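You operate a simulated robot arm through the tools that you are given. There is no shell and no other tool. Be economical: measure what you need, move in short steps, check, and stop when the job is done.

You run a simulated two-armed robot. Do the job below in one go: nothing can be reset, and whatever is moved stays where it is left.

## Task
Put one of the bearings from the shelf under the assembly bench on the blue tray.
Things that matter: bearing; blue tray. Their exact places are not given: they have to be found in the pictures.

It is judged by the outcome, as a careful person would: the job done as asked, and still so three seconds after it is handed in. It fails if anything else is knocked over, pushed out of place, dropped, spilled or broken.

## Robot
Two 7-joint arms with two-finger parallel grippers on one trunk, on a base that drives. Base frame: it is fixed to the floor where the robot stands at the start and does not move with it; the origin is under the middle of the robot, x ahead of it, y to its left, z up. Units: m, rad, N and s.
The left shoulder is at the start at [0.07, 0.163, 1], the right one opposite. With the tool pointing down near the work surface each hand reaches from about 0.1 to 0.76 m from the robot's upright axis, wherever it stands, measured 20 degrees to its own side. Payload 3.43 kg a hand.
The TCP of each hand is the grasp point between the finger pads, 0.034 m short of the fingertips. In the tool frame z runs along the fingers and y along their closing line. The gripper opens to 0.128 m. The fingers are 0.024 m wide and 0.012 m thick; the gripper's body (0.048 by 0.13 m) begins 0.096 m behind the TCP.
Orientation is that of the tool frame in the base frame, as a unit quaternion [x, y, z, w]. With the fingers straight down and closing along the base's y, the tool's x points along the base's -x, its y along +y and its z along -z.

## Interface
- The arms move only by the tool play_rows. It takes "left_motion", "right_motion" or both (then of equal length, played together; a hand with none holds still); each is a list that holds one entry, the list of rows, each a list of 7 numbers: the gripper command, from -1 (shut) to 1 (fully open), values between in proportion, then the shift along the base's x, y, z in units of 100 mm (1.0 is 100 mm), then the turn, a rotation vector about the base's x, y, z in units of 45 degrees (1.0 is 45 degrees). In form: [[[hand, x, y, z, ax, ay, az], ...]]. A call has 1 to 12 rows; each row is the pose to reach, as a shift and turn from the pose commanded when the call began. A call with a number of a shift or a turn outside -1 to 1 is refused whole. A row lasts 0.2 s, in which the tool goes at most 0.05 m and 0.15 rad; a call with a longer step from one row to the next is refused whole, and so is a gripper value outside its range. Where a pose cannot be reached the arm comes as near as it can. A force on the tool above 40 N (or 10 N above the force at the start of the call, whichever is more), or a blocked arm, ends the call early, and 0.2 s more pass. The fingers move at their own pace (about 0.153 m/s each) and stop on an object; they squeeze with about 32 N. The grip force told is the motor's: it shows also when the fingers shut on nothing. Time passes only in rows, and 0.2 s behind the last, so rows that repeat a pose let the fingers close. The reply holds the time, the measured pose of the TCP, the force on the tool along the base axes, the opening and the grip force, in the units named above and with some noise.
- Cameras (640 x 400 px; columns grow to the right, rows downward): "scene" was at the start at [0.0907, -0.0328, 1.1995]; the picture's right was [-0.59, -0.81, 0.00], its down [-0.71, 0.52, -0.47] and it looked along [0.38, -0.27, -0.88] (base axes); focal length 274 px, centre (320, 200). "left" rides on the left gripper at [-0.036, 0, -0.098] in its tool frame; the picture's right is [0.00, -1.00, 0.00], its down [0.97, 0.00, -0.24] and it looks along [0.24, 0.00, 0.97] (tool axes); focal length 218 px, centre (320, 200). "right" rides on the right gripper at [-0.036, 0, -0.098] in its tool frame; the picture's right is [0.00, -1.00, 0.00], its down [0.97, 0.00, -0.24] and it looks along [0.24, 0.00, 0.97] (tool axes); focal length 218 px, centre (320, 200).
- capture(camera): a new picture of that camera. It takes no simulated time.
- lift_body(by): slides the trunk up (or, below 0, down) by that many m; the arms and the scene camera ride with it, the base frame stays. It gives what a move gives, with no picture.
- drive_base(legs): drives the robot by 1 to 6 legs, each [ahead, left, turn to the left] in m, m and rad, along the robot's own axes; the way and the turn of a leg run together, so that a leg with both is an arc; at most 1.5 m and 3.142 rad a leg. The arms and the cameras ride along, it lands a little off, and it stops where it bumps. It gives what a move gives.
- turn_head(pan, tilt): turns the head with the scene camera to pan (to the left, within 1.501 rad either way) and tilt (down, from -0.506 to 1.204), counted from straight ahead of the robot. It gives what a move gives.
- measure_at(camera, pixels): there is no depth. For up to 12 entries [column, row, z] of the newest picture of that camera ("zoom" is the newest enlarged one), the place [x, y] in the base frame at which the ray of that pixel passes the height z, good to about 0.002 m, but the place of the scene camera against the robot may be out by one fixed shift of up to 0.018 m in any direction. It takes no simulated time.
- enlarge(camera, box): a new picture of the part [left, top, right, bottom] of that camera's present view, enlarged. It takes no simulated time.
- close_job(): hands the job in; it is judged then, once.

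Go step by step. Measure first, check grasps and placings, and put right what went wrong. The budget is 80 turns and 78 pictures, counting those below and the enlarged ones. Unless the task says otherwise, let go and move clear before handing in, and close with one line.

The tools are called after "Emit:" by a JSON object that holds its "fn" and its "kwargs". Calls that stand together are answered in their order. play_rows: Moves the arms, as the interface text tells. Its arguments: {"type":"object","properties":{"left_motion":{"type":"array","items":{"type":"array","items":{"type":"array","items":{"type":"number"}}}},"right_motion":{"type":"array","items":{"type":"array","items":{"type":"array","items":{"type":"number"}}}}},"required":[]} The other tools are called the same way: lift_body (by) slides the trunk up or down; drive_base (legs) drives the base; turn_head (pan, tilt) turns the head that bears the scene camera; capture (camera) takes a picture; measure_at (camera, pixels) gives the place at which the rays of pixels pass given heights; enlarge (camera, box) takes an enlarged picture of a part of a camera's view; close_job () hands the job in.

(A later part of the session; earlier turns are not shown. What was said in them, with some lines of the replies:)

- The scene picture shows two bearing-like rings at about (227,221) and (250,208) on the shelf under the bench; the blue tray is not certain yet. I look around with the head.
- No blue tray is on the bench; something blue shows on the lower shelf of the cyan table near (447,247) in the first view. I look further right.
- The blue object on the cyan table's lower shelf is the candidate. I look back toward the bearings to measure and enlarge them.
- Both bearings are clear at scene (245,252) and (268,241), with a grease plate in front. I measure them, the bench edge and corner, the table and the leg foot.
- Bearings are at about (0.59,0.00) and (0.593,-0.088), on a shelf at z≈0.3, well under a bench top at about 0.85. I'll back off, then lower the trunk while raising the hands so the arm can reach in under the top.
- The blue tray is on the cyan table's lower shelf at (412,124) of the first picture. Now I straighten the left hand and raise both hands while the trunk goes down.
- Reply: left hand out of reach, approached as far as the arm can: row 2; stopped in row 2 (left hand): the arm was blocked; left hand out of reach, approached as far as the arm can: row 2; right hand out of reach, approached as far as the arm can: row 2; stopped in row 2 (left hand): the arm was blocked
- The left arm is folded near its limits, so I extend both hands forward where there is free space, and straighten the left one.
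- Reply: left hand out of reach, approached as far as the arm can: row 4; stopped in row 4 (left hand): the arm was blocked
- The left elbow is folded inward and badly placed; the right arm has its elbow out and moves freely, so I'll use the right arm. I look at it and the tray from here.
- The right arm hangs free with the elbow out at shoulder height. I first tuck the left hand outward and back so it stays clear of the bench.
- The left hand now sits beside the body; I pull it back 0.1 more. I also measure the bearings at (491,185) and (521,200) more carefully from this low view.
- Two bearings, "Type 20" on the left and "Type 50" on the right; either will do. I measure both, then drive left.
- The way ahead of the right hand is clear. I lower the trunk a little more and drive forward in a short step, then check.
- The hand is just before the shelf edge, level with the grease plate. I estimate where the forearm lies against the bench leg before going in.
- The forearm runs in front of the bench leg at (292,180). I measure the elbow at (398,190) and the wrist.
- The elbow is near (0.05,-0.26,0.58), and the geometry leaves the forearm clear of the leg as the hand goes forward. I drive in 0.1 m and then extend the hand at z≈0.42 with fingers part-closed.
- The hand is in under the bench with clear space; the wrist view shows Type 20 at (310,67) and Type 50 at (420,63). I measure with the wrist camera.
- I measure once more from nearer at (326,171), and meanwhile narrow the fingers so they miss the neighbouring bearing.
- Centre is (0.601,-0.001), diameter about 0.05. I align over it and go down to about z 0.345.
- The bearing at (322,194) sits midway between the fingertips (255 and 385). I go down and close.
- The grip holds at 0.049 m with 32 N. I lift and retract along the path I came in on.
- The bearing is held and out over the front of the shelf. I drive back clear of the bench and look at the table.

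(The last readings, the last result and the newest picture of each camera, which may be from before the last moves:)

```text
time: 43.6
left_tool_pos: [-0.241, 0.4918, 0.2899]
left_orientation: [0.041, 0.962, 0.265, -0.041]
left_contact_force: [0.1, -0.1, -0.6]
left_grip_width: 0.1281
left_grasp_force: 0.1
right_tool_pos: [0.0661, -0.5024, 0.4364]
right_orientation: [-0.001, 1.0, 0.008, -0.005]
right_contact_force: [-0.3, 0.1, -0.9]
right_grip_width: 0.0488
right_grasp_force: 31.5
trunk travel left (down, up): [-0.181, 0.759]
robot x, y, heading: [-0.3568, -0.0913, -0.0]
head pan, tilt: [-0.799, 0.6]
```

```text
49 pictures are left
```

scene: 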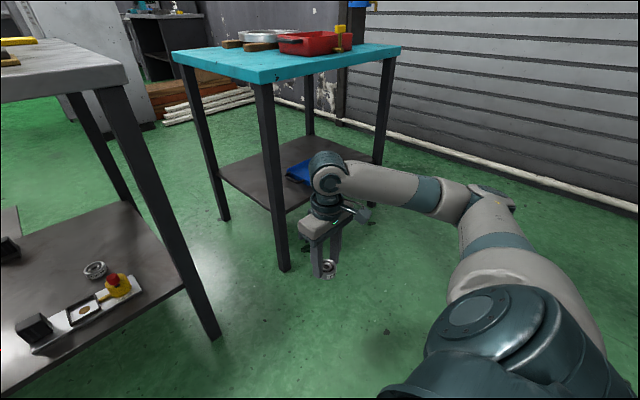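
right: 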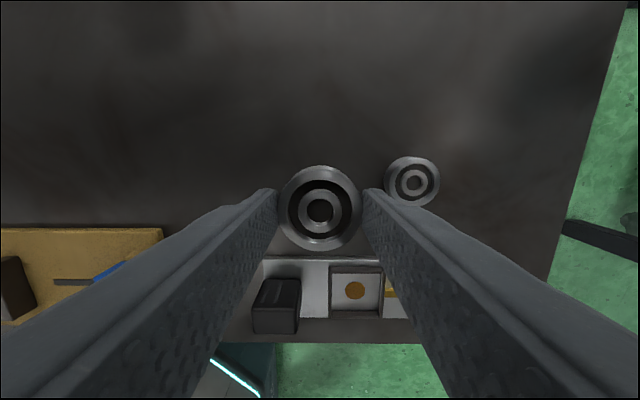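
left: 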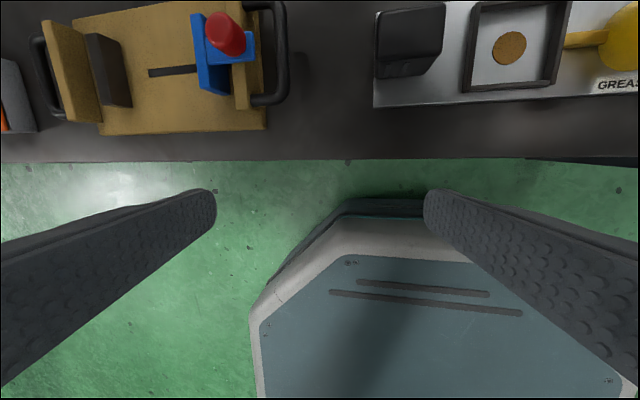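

The table is open at its front side between legs at (285,270) and about (372,170). I measure its legs, shelf and top, and get a better view of the tray.

Emit:
{"fn": "measure_at", "kwargs": {"camera": "scene", "pixels": [[285, 270, 0], [225, 219, 0], [262, 84, 0.8], [262, 84, 0.75], [262, 84, 0.7], [400, 48, 0.75], [400, 48, 0.7], [174, 52, 0.75], [270, 208, 0.3], [218, 172, 0.3], [300, 170, 0.3]]}}

Emit:
{"fn": "drive_base", "kwargs": {"legs": [[0, -0.45, 0]]}}

Emit:
{"fn": "turn_head", "kwargs": {"pan": -0.3, "tilt": 0.6}}

Emit:
{"fn": "capture", "kwargs": {"camera": "scene"}}

```text
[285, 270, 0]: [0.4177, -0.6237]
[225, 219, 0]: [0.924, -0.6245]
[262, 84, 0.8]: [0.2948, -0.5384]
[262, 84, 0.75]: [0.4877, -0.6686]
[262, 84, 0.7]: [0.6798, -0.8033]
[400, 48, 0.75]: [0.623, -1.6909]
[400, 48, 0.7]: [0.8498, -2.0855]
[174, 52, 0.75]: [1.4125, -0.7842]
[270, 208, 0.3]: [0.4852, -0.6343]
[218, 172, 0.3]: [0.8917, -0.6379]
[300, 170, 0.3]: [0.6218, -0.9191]
```

```text
time: 46.3
left_tool_pos: [-0.2399, 0.0472, 0.2899]
left_orientation: [0.041, 0.962, 0.265, -0.042]
left_contact_force: [-0.3, -0.4, 0.3]
left_grip_width: 0.1277
left_grasp_force: 0.1
right_tool_pos: [0.064, -0.9459, 0.4362]
right_orientation: [0.0, 1.0, 0.009, -0.004]
right_contact_force: [0.5, -0.4, -0.9]
right_grip_width: 0.0488
right_grasp_force: 31.7
trunk travel left (down, up): [-0.181, 0.759]
robot x, y, heading: [-0.3658, -0.5359, -0.002]
head pan, tilt: [-0.799, 0.6]
```

```text
time: 47.2
left_tool_pos: [-0.2405, 0.0475, 0.2909]
left_orientation: [0.042, 0.963, 0.265, -0.042]
left_contact_force: [-0.5, 0.5, -0.3]
left_grip_width: 0.128
left_grasp_force: 0.2
right_tool_pos: [0.0651, -0.9469, 0.4355]
right_orientation: [0.001, 1.0, 0.009, -0.004]
right_contact_force: [0.2, 0.6, -1.5]
right_grip_width: 0.0489
right_grasp_force: 31.8
trunk travel left (down, up): [-0.181, 0.759]
robot x, y, heading: [-0.3591, -0.5353, -0.005]
head pan, tilt: [-0.3, 0.6]
```

```text
48 pictures are left
```

scene: 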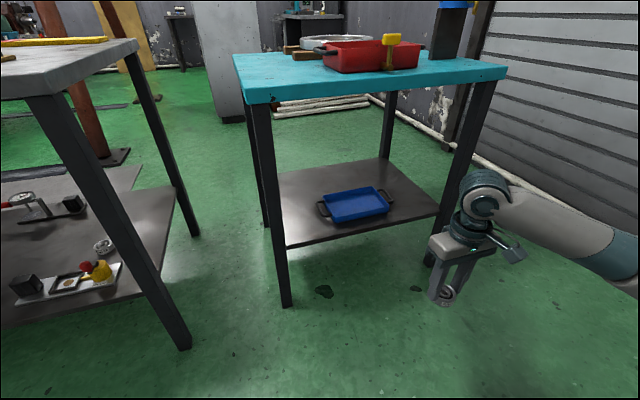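

Now the blue tray is clear at (356,205) on the table's shelf, open from the front. I measure tray, shelf edge, legs and top.

Emit:
{"fn": "measure_at", "kwargs": {"camera": "scene", "pixels": [[286, 306, 0], [430, 262, 0], [287, 247, 0.25], [287, 247, 0.3], [287, 247, 0.2], [437, 213, 0.25], [437, 213, 0.3], [436, 213, 0.2], [356, 208, 0.25], [356, 208, 0.3], [251, 104, 0.75], [507, 78, 0.75]]}}

Emit:
{"fn": "enlarge", "kwargs": {"camera": "scene", "box": [230, 130, 470, 280]}}

```text
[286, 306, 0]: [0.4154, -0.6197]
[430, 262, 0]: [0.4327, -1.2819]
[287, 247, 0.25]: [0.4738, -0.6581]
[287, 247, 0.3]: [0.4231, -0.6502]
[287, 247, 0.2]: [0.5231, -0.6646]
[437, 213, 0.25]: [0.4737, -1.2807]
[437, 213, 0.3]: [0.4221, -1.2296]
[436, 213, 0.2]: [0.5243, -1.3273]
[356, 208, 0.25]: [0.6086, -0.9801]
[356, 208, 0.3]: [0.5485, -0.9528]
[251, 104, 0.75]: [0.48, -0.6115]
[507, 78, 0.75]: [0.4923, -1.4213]
```

```text
2.67 times, centred on (350, 205) of scene
```

zoom: 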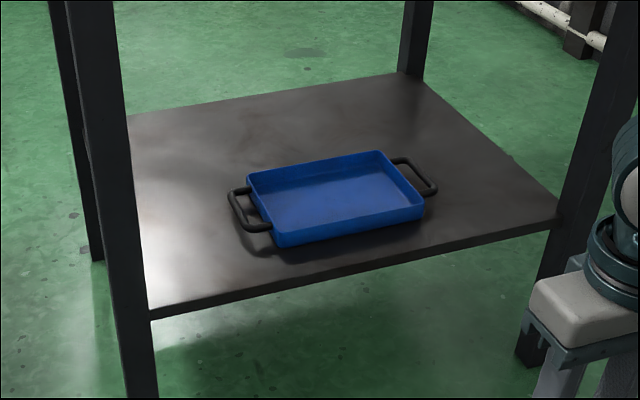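

The tray centre is near (0.55,-0.95), the shelf at z≈0.3, and the hand at y=-0.947 is already lined up with it. I drive forward 0.3 and check.

Emit:
{"fn": "drive_base", "kwargs": {"legs": [[0.3, 0, 0]]}}

Emit:
{"fn": "capture", "kwargs": {"camera": "scene"}}

Emit:
{"fn": "capture", "kwargs": {"camera": "right"}}

```text
time: 49.3
left_tool_pos: [0.0648, 0.0455, 0.2885]
left_orientation: [0.044, 0.962, 0.265, -0.043]
left_contact_force: [0.0, -0.6, 0.5]
left_grip_width: 0.1281
left_grasp_force: 0.1
right_tool_pos: [0.3685, -0.9501, 0.4354]
right_orientation: [0.002, 1.0, 0.009, -0.004]
right_contact_force: [-0.6, 0.4, -1.4]
right_grip_width: 0.0491
right_grasp_force: 32.5
trunk travel left (down, up): [-0.181, 0.759]
robot x, y, heading: [-0.0597, -0.5359, -0.004]
head pan, tilt: [-0.3, 0.6]
```

```text
46 pictures are left
```

scene: 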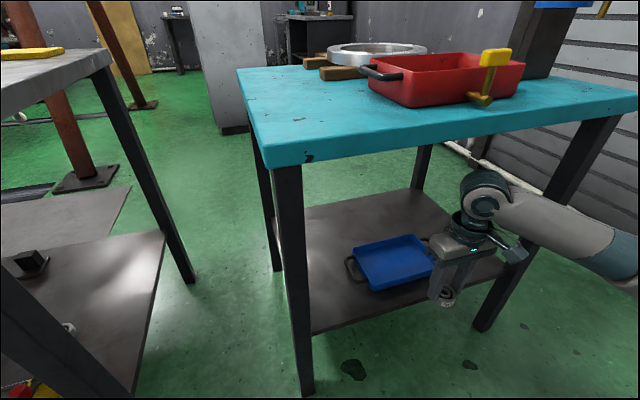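

```text
45 pictures are left
```

right: 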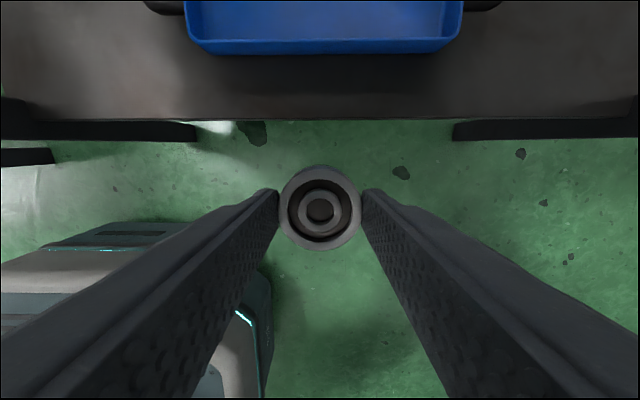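

The tray is straight ahead of the hand, centred at column 323 in the wrist view. I measure its front rim, extend 0.1 m, and look again.

Emit:
{"fn": "measure_at", "kwargs": {"camera": "right", "pixels": [[200, 46, 0.335], [450, 46, 0.335], [320, 52, 0.3], [320, 120, 0.3]]}}

Emit:
{"fn": "play_rows", "kwargs": {"right_motion": [[[-0.6, 0.3, 0, 0.05, 0, 0, 0], [-0.6, 0.6, 0, 0.1, 0, 0, 0], [-0.6, 1, 0, 0.1, 0, 0, 0]]]}}

Emit:
{"fn": "capture", "kwargs": {"camera": "right"}}

Emit:
{"fn": "capture", "kwargs": {"camera": "scene"}}

```text
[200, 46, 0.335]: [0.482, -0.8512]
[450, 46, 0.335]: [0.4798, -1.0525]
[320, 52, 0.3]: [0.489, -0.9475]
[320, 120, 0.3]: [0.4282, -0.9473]
```

```text
time: 50.1
left_tool_pos: [0.0641, 0.0448, 0.2894]
left_orientation: [0.044, 0.962, 0.266, -0.043]
left_contact_force: [0.4, -0.5, 0.0]
left_grip_width: 0.1281
left_grasp_force: 0.0
right_tool_pos: [0.468, -0.9496, 0.4458]
right_orientation: [0.003, 1.0, 0.009, -0.004]
right_contact_force: [-0.4, -0.2, -0.9]
right_grip_width: 0.0487
right_grasp_force: 31.6
trunk travel left (down, up): [-0.181, 0.759]
robot x, y, heading: [-0.0587, -0.5333, -0.008]
head pan, tilt: [-0.3, 0.6]
```

```text
44 pictures are left
```

right: 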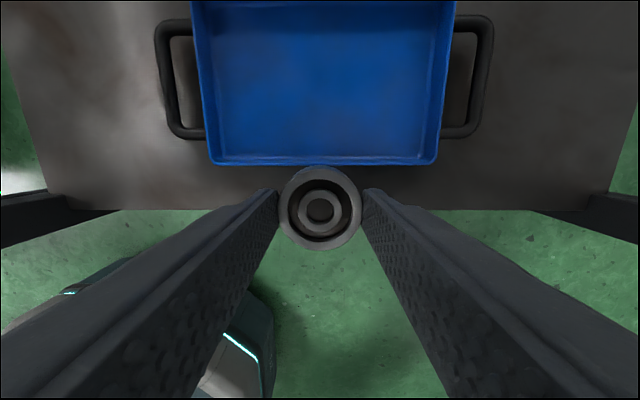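

```text
43 pictures are left
```

scene: 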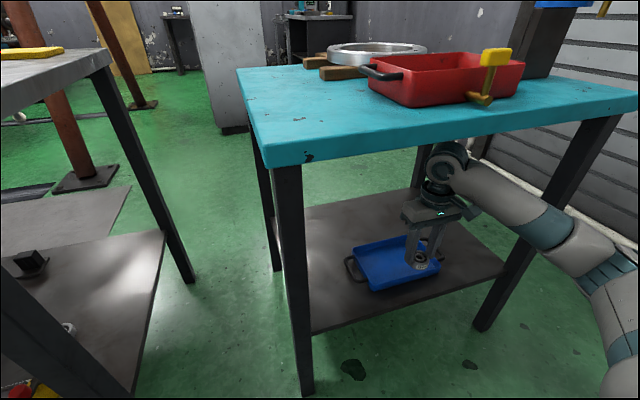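

The tray spans about x 0.485–0.63. The wrist is close under the table top, so I lower the hand to z≈0.405 before going further in over the tray.

Emit:
{"fn": "play_rows", "kwargs": {"right_motion": [[[-0.6, 0, 0, -0.2, 0, 0, 0], [-0.6, 0, 0, -0.4, 0, 0, 0], [-0.6, 0.3, 0, -0.4, 0, 0, 0], [-0.6, 0.6, 0, -0.4, 0, 0, 0], [-0.6, 0.9, 0, -0.4, 0, 0, 0]]]}}

Emit:
{"fn": "capture", "kwargs": {"camera": "right"}}

Emit:
{"fn": "capture", "kwargs": {"camera": "scene"}}

```text
time: 51.3
left_tool_pos: [0.0625, 0.0464, 0.29]
left_orientation: [0.045, 0.962, 0.266, -0.044]
left_contact_force: [0.2, 0.5, 0.0]
left_grip_width: 0.1279
left_grasp_force: 0.1
right_tool_pos: [0.5596, -0.9496, 0.4028]
right_orientation: [0.002, 1.0, 0.008, -0.004]
right_contact_force: [0.5, 0.8, -0.6]
right_grip_width: 0.0487
right_grasp_force: 32.4
trunk travel left (down, up): [-0.181, 0.759]
robot x, y, heading: [-0.0563, -0.5382, -0.006]
head pan, tilt: [-0.3, 0.6]
```

```text
42 pictures are left
```

right: 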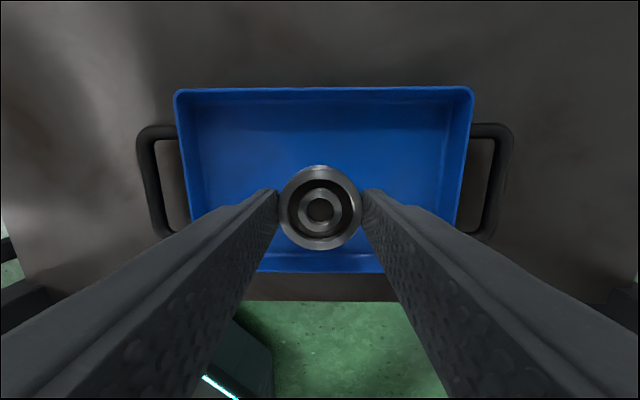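

```text
41 pictures are left
```

scene: 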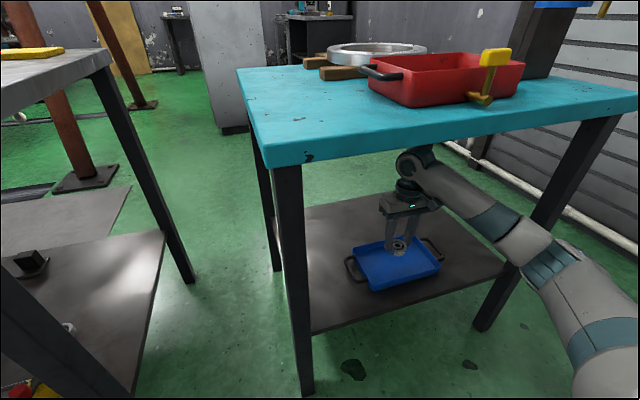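

The bearing is over the tray's inside. I measure the rims to centre it.

Emit:
{"fn": "measure_at", "kwargs": {"camera": "right", "pixels": [[320, 88, 0.335], [320, 272, 0.335], [178, 95, 0.335], [468, 95, 0.335]]}}

Emit:
{"fn": "play_rows", "kwargs": {"right_motion": [[[-0.6, 0, 0, -0.15, 0, 0, 0], [-0.6, 0, 0, -0.3, 0, 0, 0], [-0.6, 0, 0, -0.42, 0, 0, 0], [-0.6, 0, 0, -0.47, 0, 0, 0]]]}}

```text
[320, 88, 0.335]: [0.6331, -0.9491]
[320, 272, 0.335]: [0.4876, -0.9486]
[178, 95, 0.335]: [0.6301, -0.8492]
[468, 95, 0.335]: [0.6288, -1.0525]
```

```text
time: 52.3
left_tool_pos: [0.0623, 0.0456, 0.2883]
left_orientation: [0.045, 0.962, 0.265, -0.044]
left_contact_force: [-0.5, -0.1, 0.0]
left_grip_width: 0.128
left_grasp_force: 0.0
right_tool_pos: [0.5579, -0.9492, 0.3556]
right_orientation: [0.001, 1.0, 0.008, -0.005]
right_contact_force: [-0.1, -1.6, -1.3]
right_grip_width: 0.0488
right_grasp_force: 32.4
trunk travel left (down, up): [-0.181, 0.759]
robot x, y, heading: [-0.056, -0.535, -0.003]
head pan, tilt: [-0.3, 0.6]
```

Centred in the tray, bearing bottom about 1 cm above the shelf height. I lower in small steps until contact.

Emit:
{"fn": "play_rows", "kwargs": {"right_motion": [[[-0.6, 0, 0, -0.02, 0, 0, 0], [-0.6, 0, 0, -0.04, 0, 0, 0], [-0.6, 0, 0, -0.06, 0, 0, 0]]]}}

Emit:
{"fn": "enlarge", "kwargs": {"camera": "scene", "box": [330, 220, 458, 300]}}

```text
time: 53.1
left_tool_pos: [0.0612, 0.045, 0.2885]
left_orientation: [0.044, 0.962, 0.265, -0.043]
left_contact_force: [0.0, 0.0, -0.6]
left_grip_width: 0.1277
left_grasp_force: 0.1
right_tool_pos: [0.5556, -0.9467, 0.3515]
right_orientation: [0.002, 1.0, 0.007, -0.003]
right_contact_force: [-0.5, -0.6, -1.5]
right_grip_width: 0.049
right_grasp_force: 31.9
trunk travel left (down, up): [-0.181, 0.759]
robot x, y, heading: [-0.0551, -0.5377, -0.005]
head pan, tilt: [-0.3, 0.6]
```

```text
5.00 times, centred on (394, 260) of scene
```

zoom: 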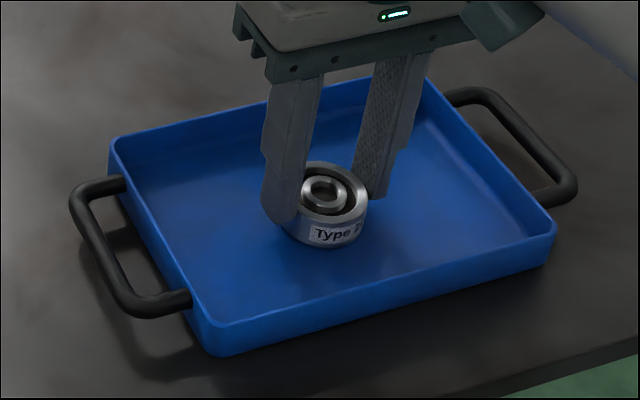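

Nearly down with no contact force yet (bottom about 7 mm above shelf level). I keep lowering in small steps.

Emit:
{"fn": "play_rows", "kwargs": {"right_motion": [[[-0.6, 0, 0, -0.015, 0, 0, 0], [-0.6, 0, 0, -0.03, 0, 0, 0]]]}}

```text
time: 53.7
left_tool_pos: [0.0623, 0.0457, 0.2887]
left_orientation: [0.045, 0.962, 0.265, -0.044]
left_contact_force: [-0.7, -0.3, -0.9]
left_grip_width: 0.128
left_grasp_force: 0.0
right_tool_pos: [0.5577, -0.9475, 0.3488]
right_orientation: [0.001, 1.0, 0.008, -0.003]
right_contact_force: [-1.4, 1.9, 8.0]
right_grip_width: 0.049
right_grasp_force: 32.5
trunk travel left (down, up): [-0.181, 0.759]
robot x, y, heading: [-0.0546, -0.537, -0.007]
head pan, tilt: [-0.3, 0.6]
```

Contact shows: 8 N upward. I open the fingers modestly and rise.

Emit:
{"fn": "play_rows", "kwargs": {"right_motion": [[[0.1, 0, 0, 0, 0, 0, 0], [0.2, 0, 0, 0, 0, 0, 0], [0.2, 0, 0, 0, 0, 0, 0], [0.2, 0, 0, 0.2, 0, 0, 0], [0.2, 0, 0, 0.4, 0, 0, 0], [0.2, 0, 0, 0.6, 0, 0, 0]]]}}

Emit:
{"fn": "capture", "kwargs": {"camera": "right"}}

```text
time: 55.1
left_tool_pos: [0.0619, 0.0467, 0.2886]
left_orientation: [0.045, 0.962, 0.264, -0.046]
left_contact_force: [0.3, 0.1, 0.8]
left_grip_width: 0.1278
left_grasp_force: 0.1
right_tool_pos: [0.5572, -0.9495, 0.4072]
right_orientation: [0.002, 1.0, 0.008, -0.004]
right_contact_force: [0.1, 0.0, -0.2]
right_grip_width: 0.0768
right_grasp_force: 0.0
trunk travel left (down, up): [-0.181, 0.759]
robot x, y, heading: [-0.0564, -0.5324, -0.008]
head pan, tilt: [-0.3, 0.6]
```

```text
39 pictures are left
```

right: 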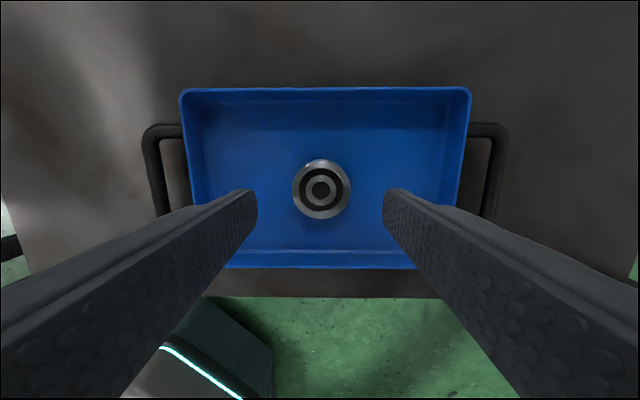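

The bearing lies flat in the tray at (320,188). I retract the hand and back off clear of the table.

Emit:
{"fn": "play_rows", "kwargs": {"right_motion": [[[0.2, -0.3, 0, 0, 0, 0, 0], [0.2, -0.6, 0, 0, 0, 0, 0], [0.2, -1, 0, 0, 0, 0, 0]]]}}

Emit:
{"fn": "play_rows", "kwargs": {"right_motion": [[[0.2, -0.3, 0, 0, 0, 0, 0], [0.2, -0.6, 0, 0, 0, 0, 0], [0.2, -0.9, 0, 0, 0, 0, 0]]]}}

Emit:
{"fn": "drive_base", "kwargs": {"legs": [[-0.25, 0, 0]]}}

Emit:
{"fn": "capture", "kwargs": {"camera": "scene"}}

```text
time: 55.9
left_tool_pos: [0.0617, 0.0456, 0.2871]
left_orientation: [0.045, 0.962, 0.265, -0.045]
left_contact_force: [-0.8, -0.9, 0.2]
left_grip_width: 0.128
left_grasp_force: 0.1
right_tool_pos: [0.4562, -0.9488, 0.4077]
right_orientation: [0.003, 1.0, 0.008, -0.003]
right_contact_force: [0.4, 0.6, -0.2]
right_grip_width: 0.0769
right_grasp_force: 0.1
trunk travel left (down, up): [-0.181, 0.759]
robot x, y, heading: [-0.0589, -0.5358, -0.009]
head pan, tilt: [-0.3, 0.6]
```

```text
time: 56.7
left_tool_pos: [0.0602, 0.0455, 0.2884]
left_orientation: [0.045, 0.962, 0.265, -0.046]
left_contact_force: [-0.4, 1.1, -0.3]
left_grip_width: 0.1277
left_grasp_force: 0.1
right_tool_pos: [0.3676, -0.9484, 0.4086]
right_orientation: [0.002, 1.0, 0.008, -0.004]
right_contact_force: [-0.8, -0.5, -0.5]
right_grip_width: 0.0768
right_grasp_force: 0.0
trunk travel left (down, up): [-0.181, 0.759]
robot x, y, heading: [-0.0575, -0.5351, -0.006]
head pan, tilt: [-0.3, 0.6]
```

```text
time: 58.5
left_tool_pos: [-0.1974, 0.0476, 0.2878]
left_orientation: [0.044, 0.962, 0.265, -0.045]
left_contact_force: [-0.3, 0.5, 0.3]
left_grip_width: 0.1281
left_grasp_force: 0.1
right_tool_pos: [0.1153, -0.947, 0.4093]
right_orientation: [0.0, 1.0, 0.007, -0.004]
right_contact_force: [-0.1, 0.5, -0.3]
right_grip_width: 0.0768
right_grasp_force: 0.0
trunk travel left (down, up): [-0.181, 0.759]
robot x, y, heading: [-0.3092, -0.5321, -0.002]
head pan, tilt: [-0.3, 0.6]
```

```text
38 pictures are left
```

scene: 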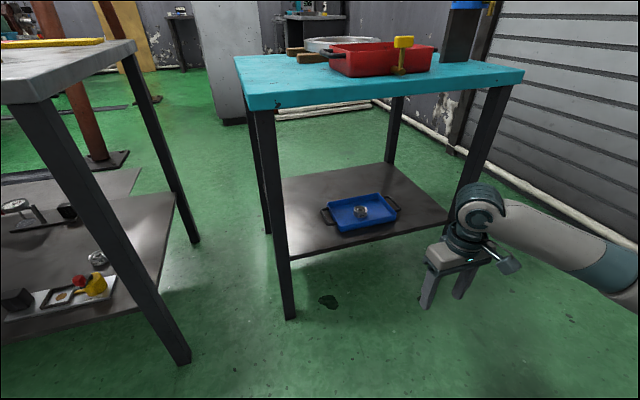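

The bearing rests in the blue tray at (361,212), everything else is in its place, and the robot is clear, so I hand in.

Emit:
{"fn": "close_job", "kwargs": {}}

```text
The job is handed in.
```

The "Type 20" bearing from the shelf under the assembly bench now lies flat in the blue tray, on the lower shelf of the cyan table; nothing else was knocked or moved in the pictures, and the job is handed in.
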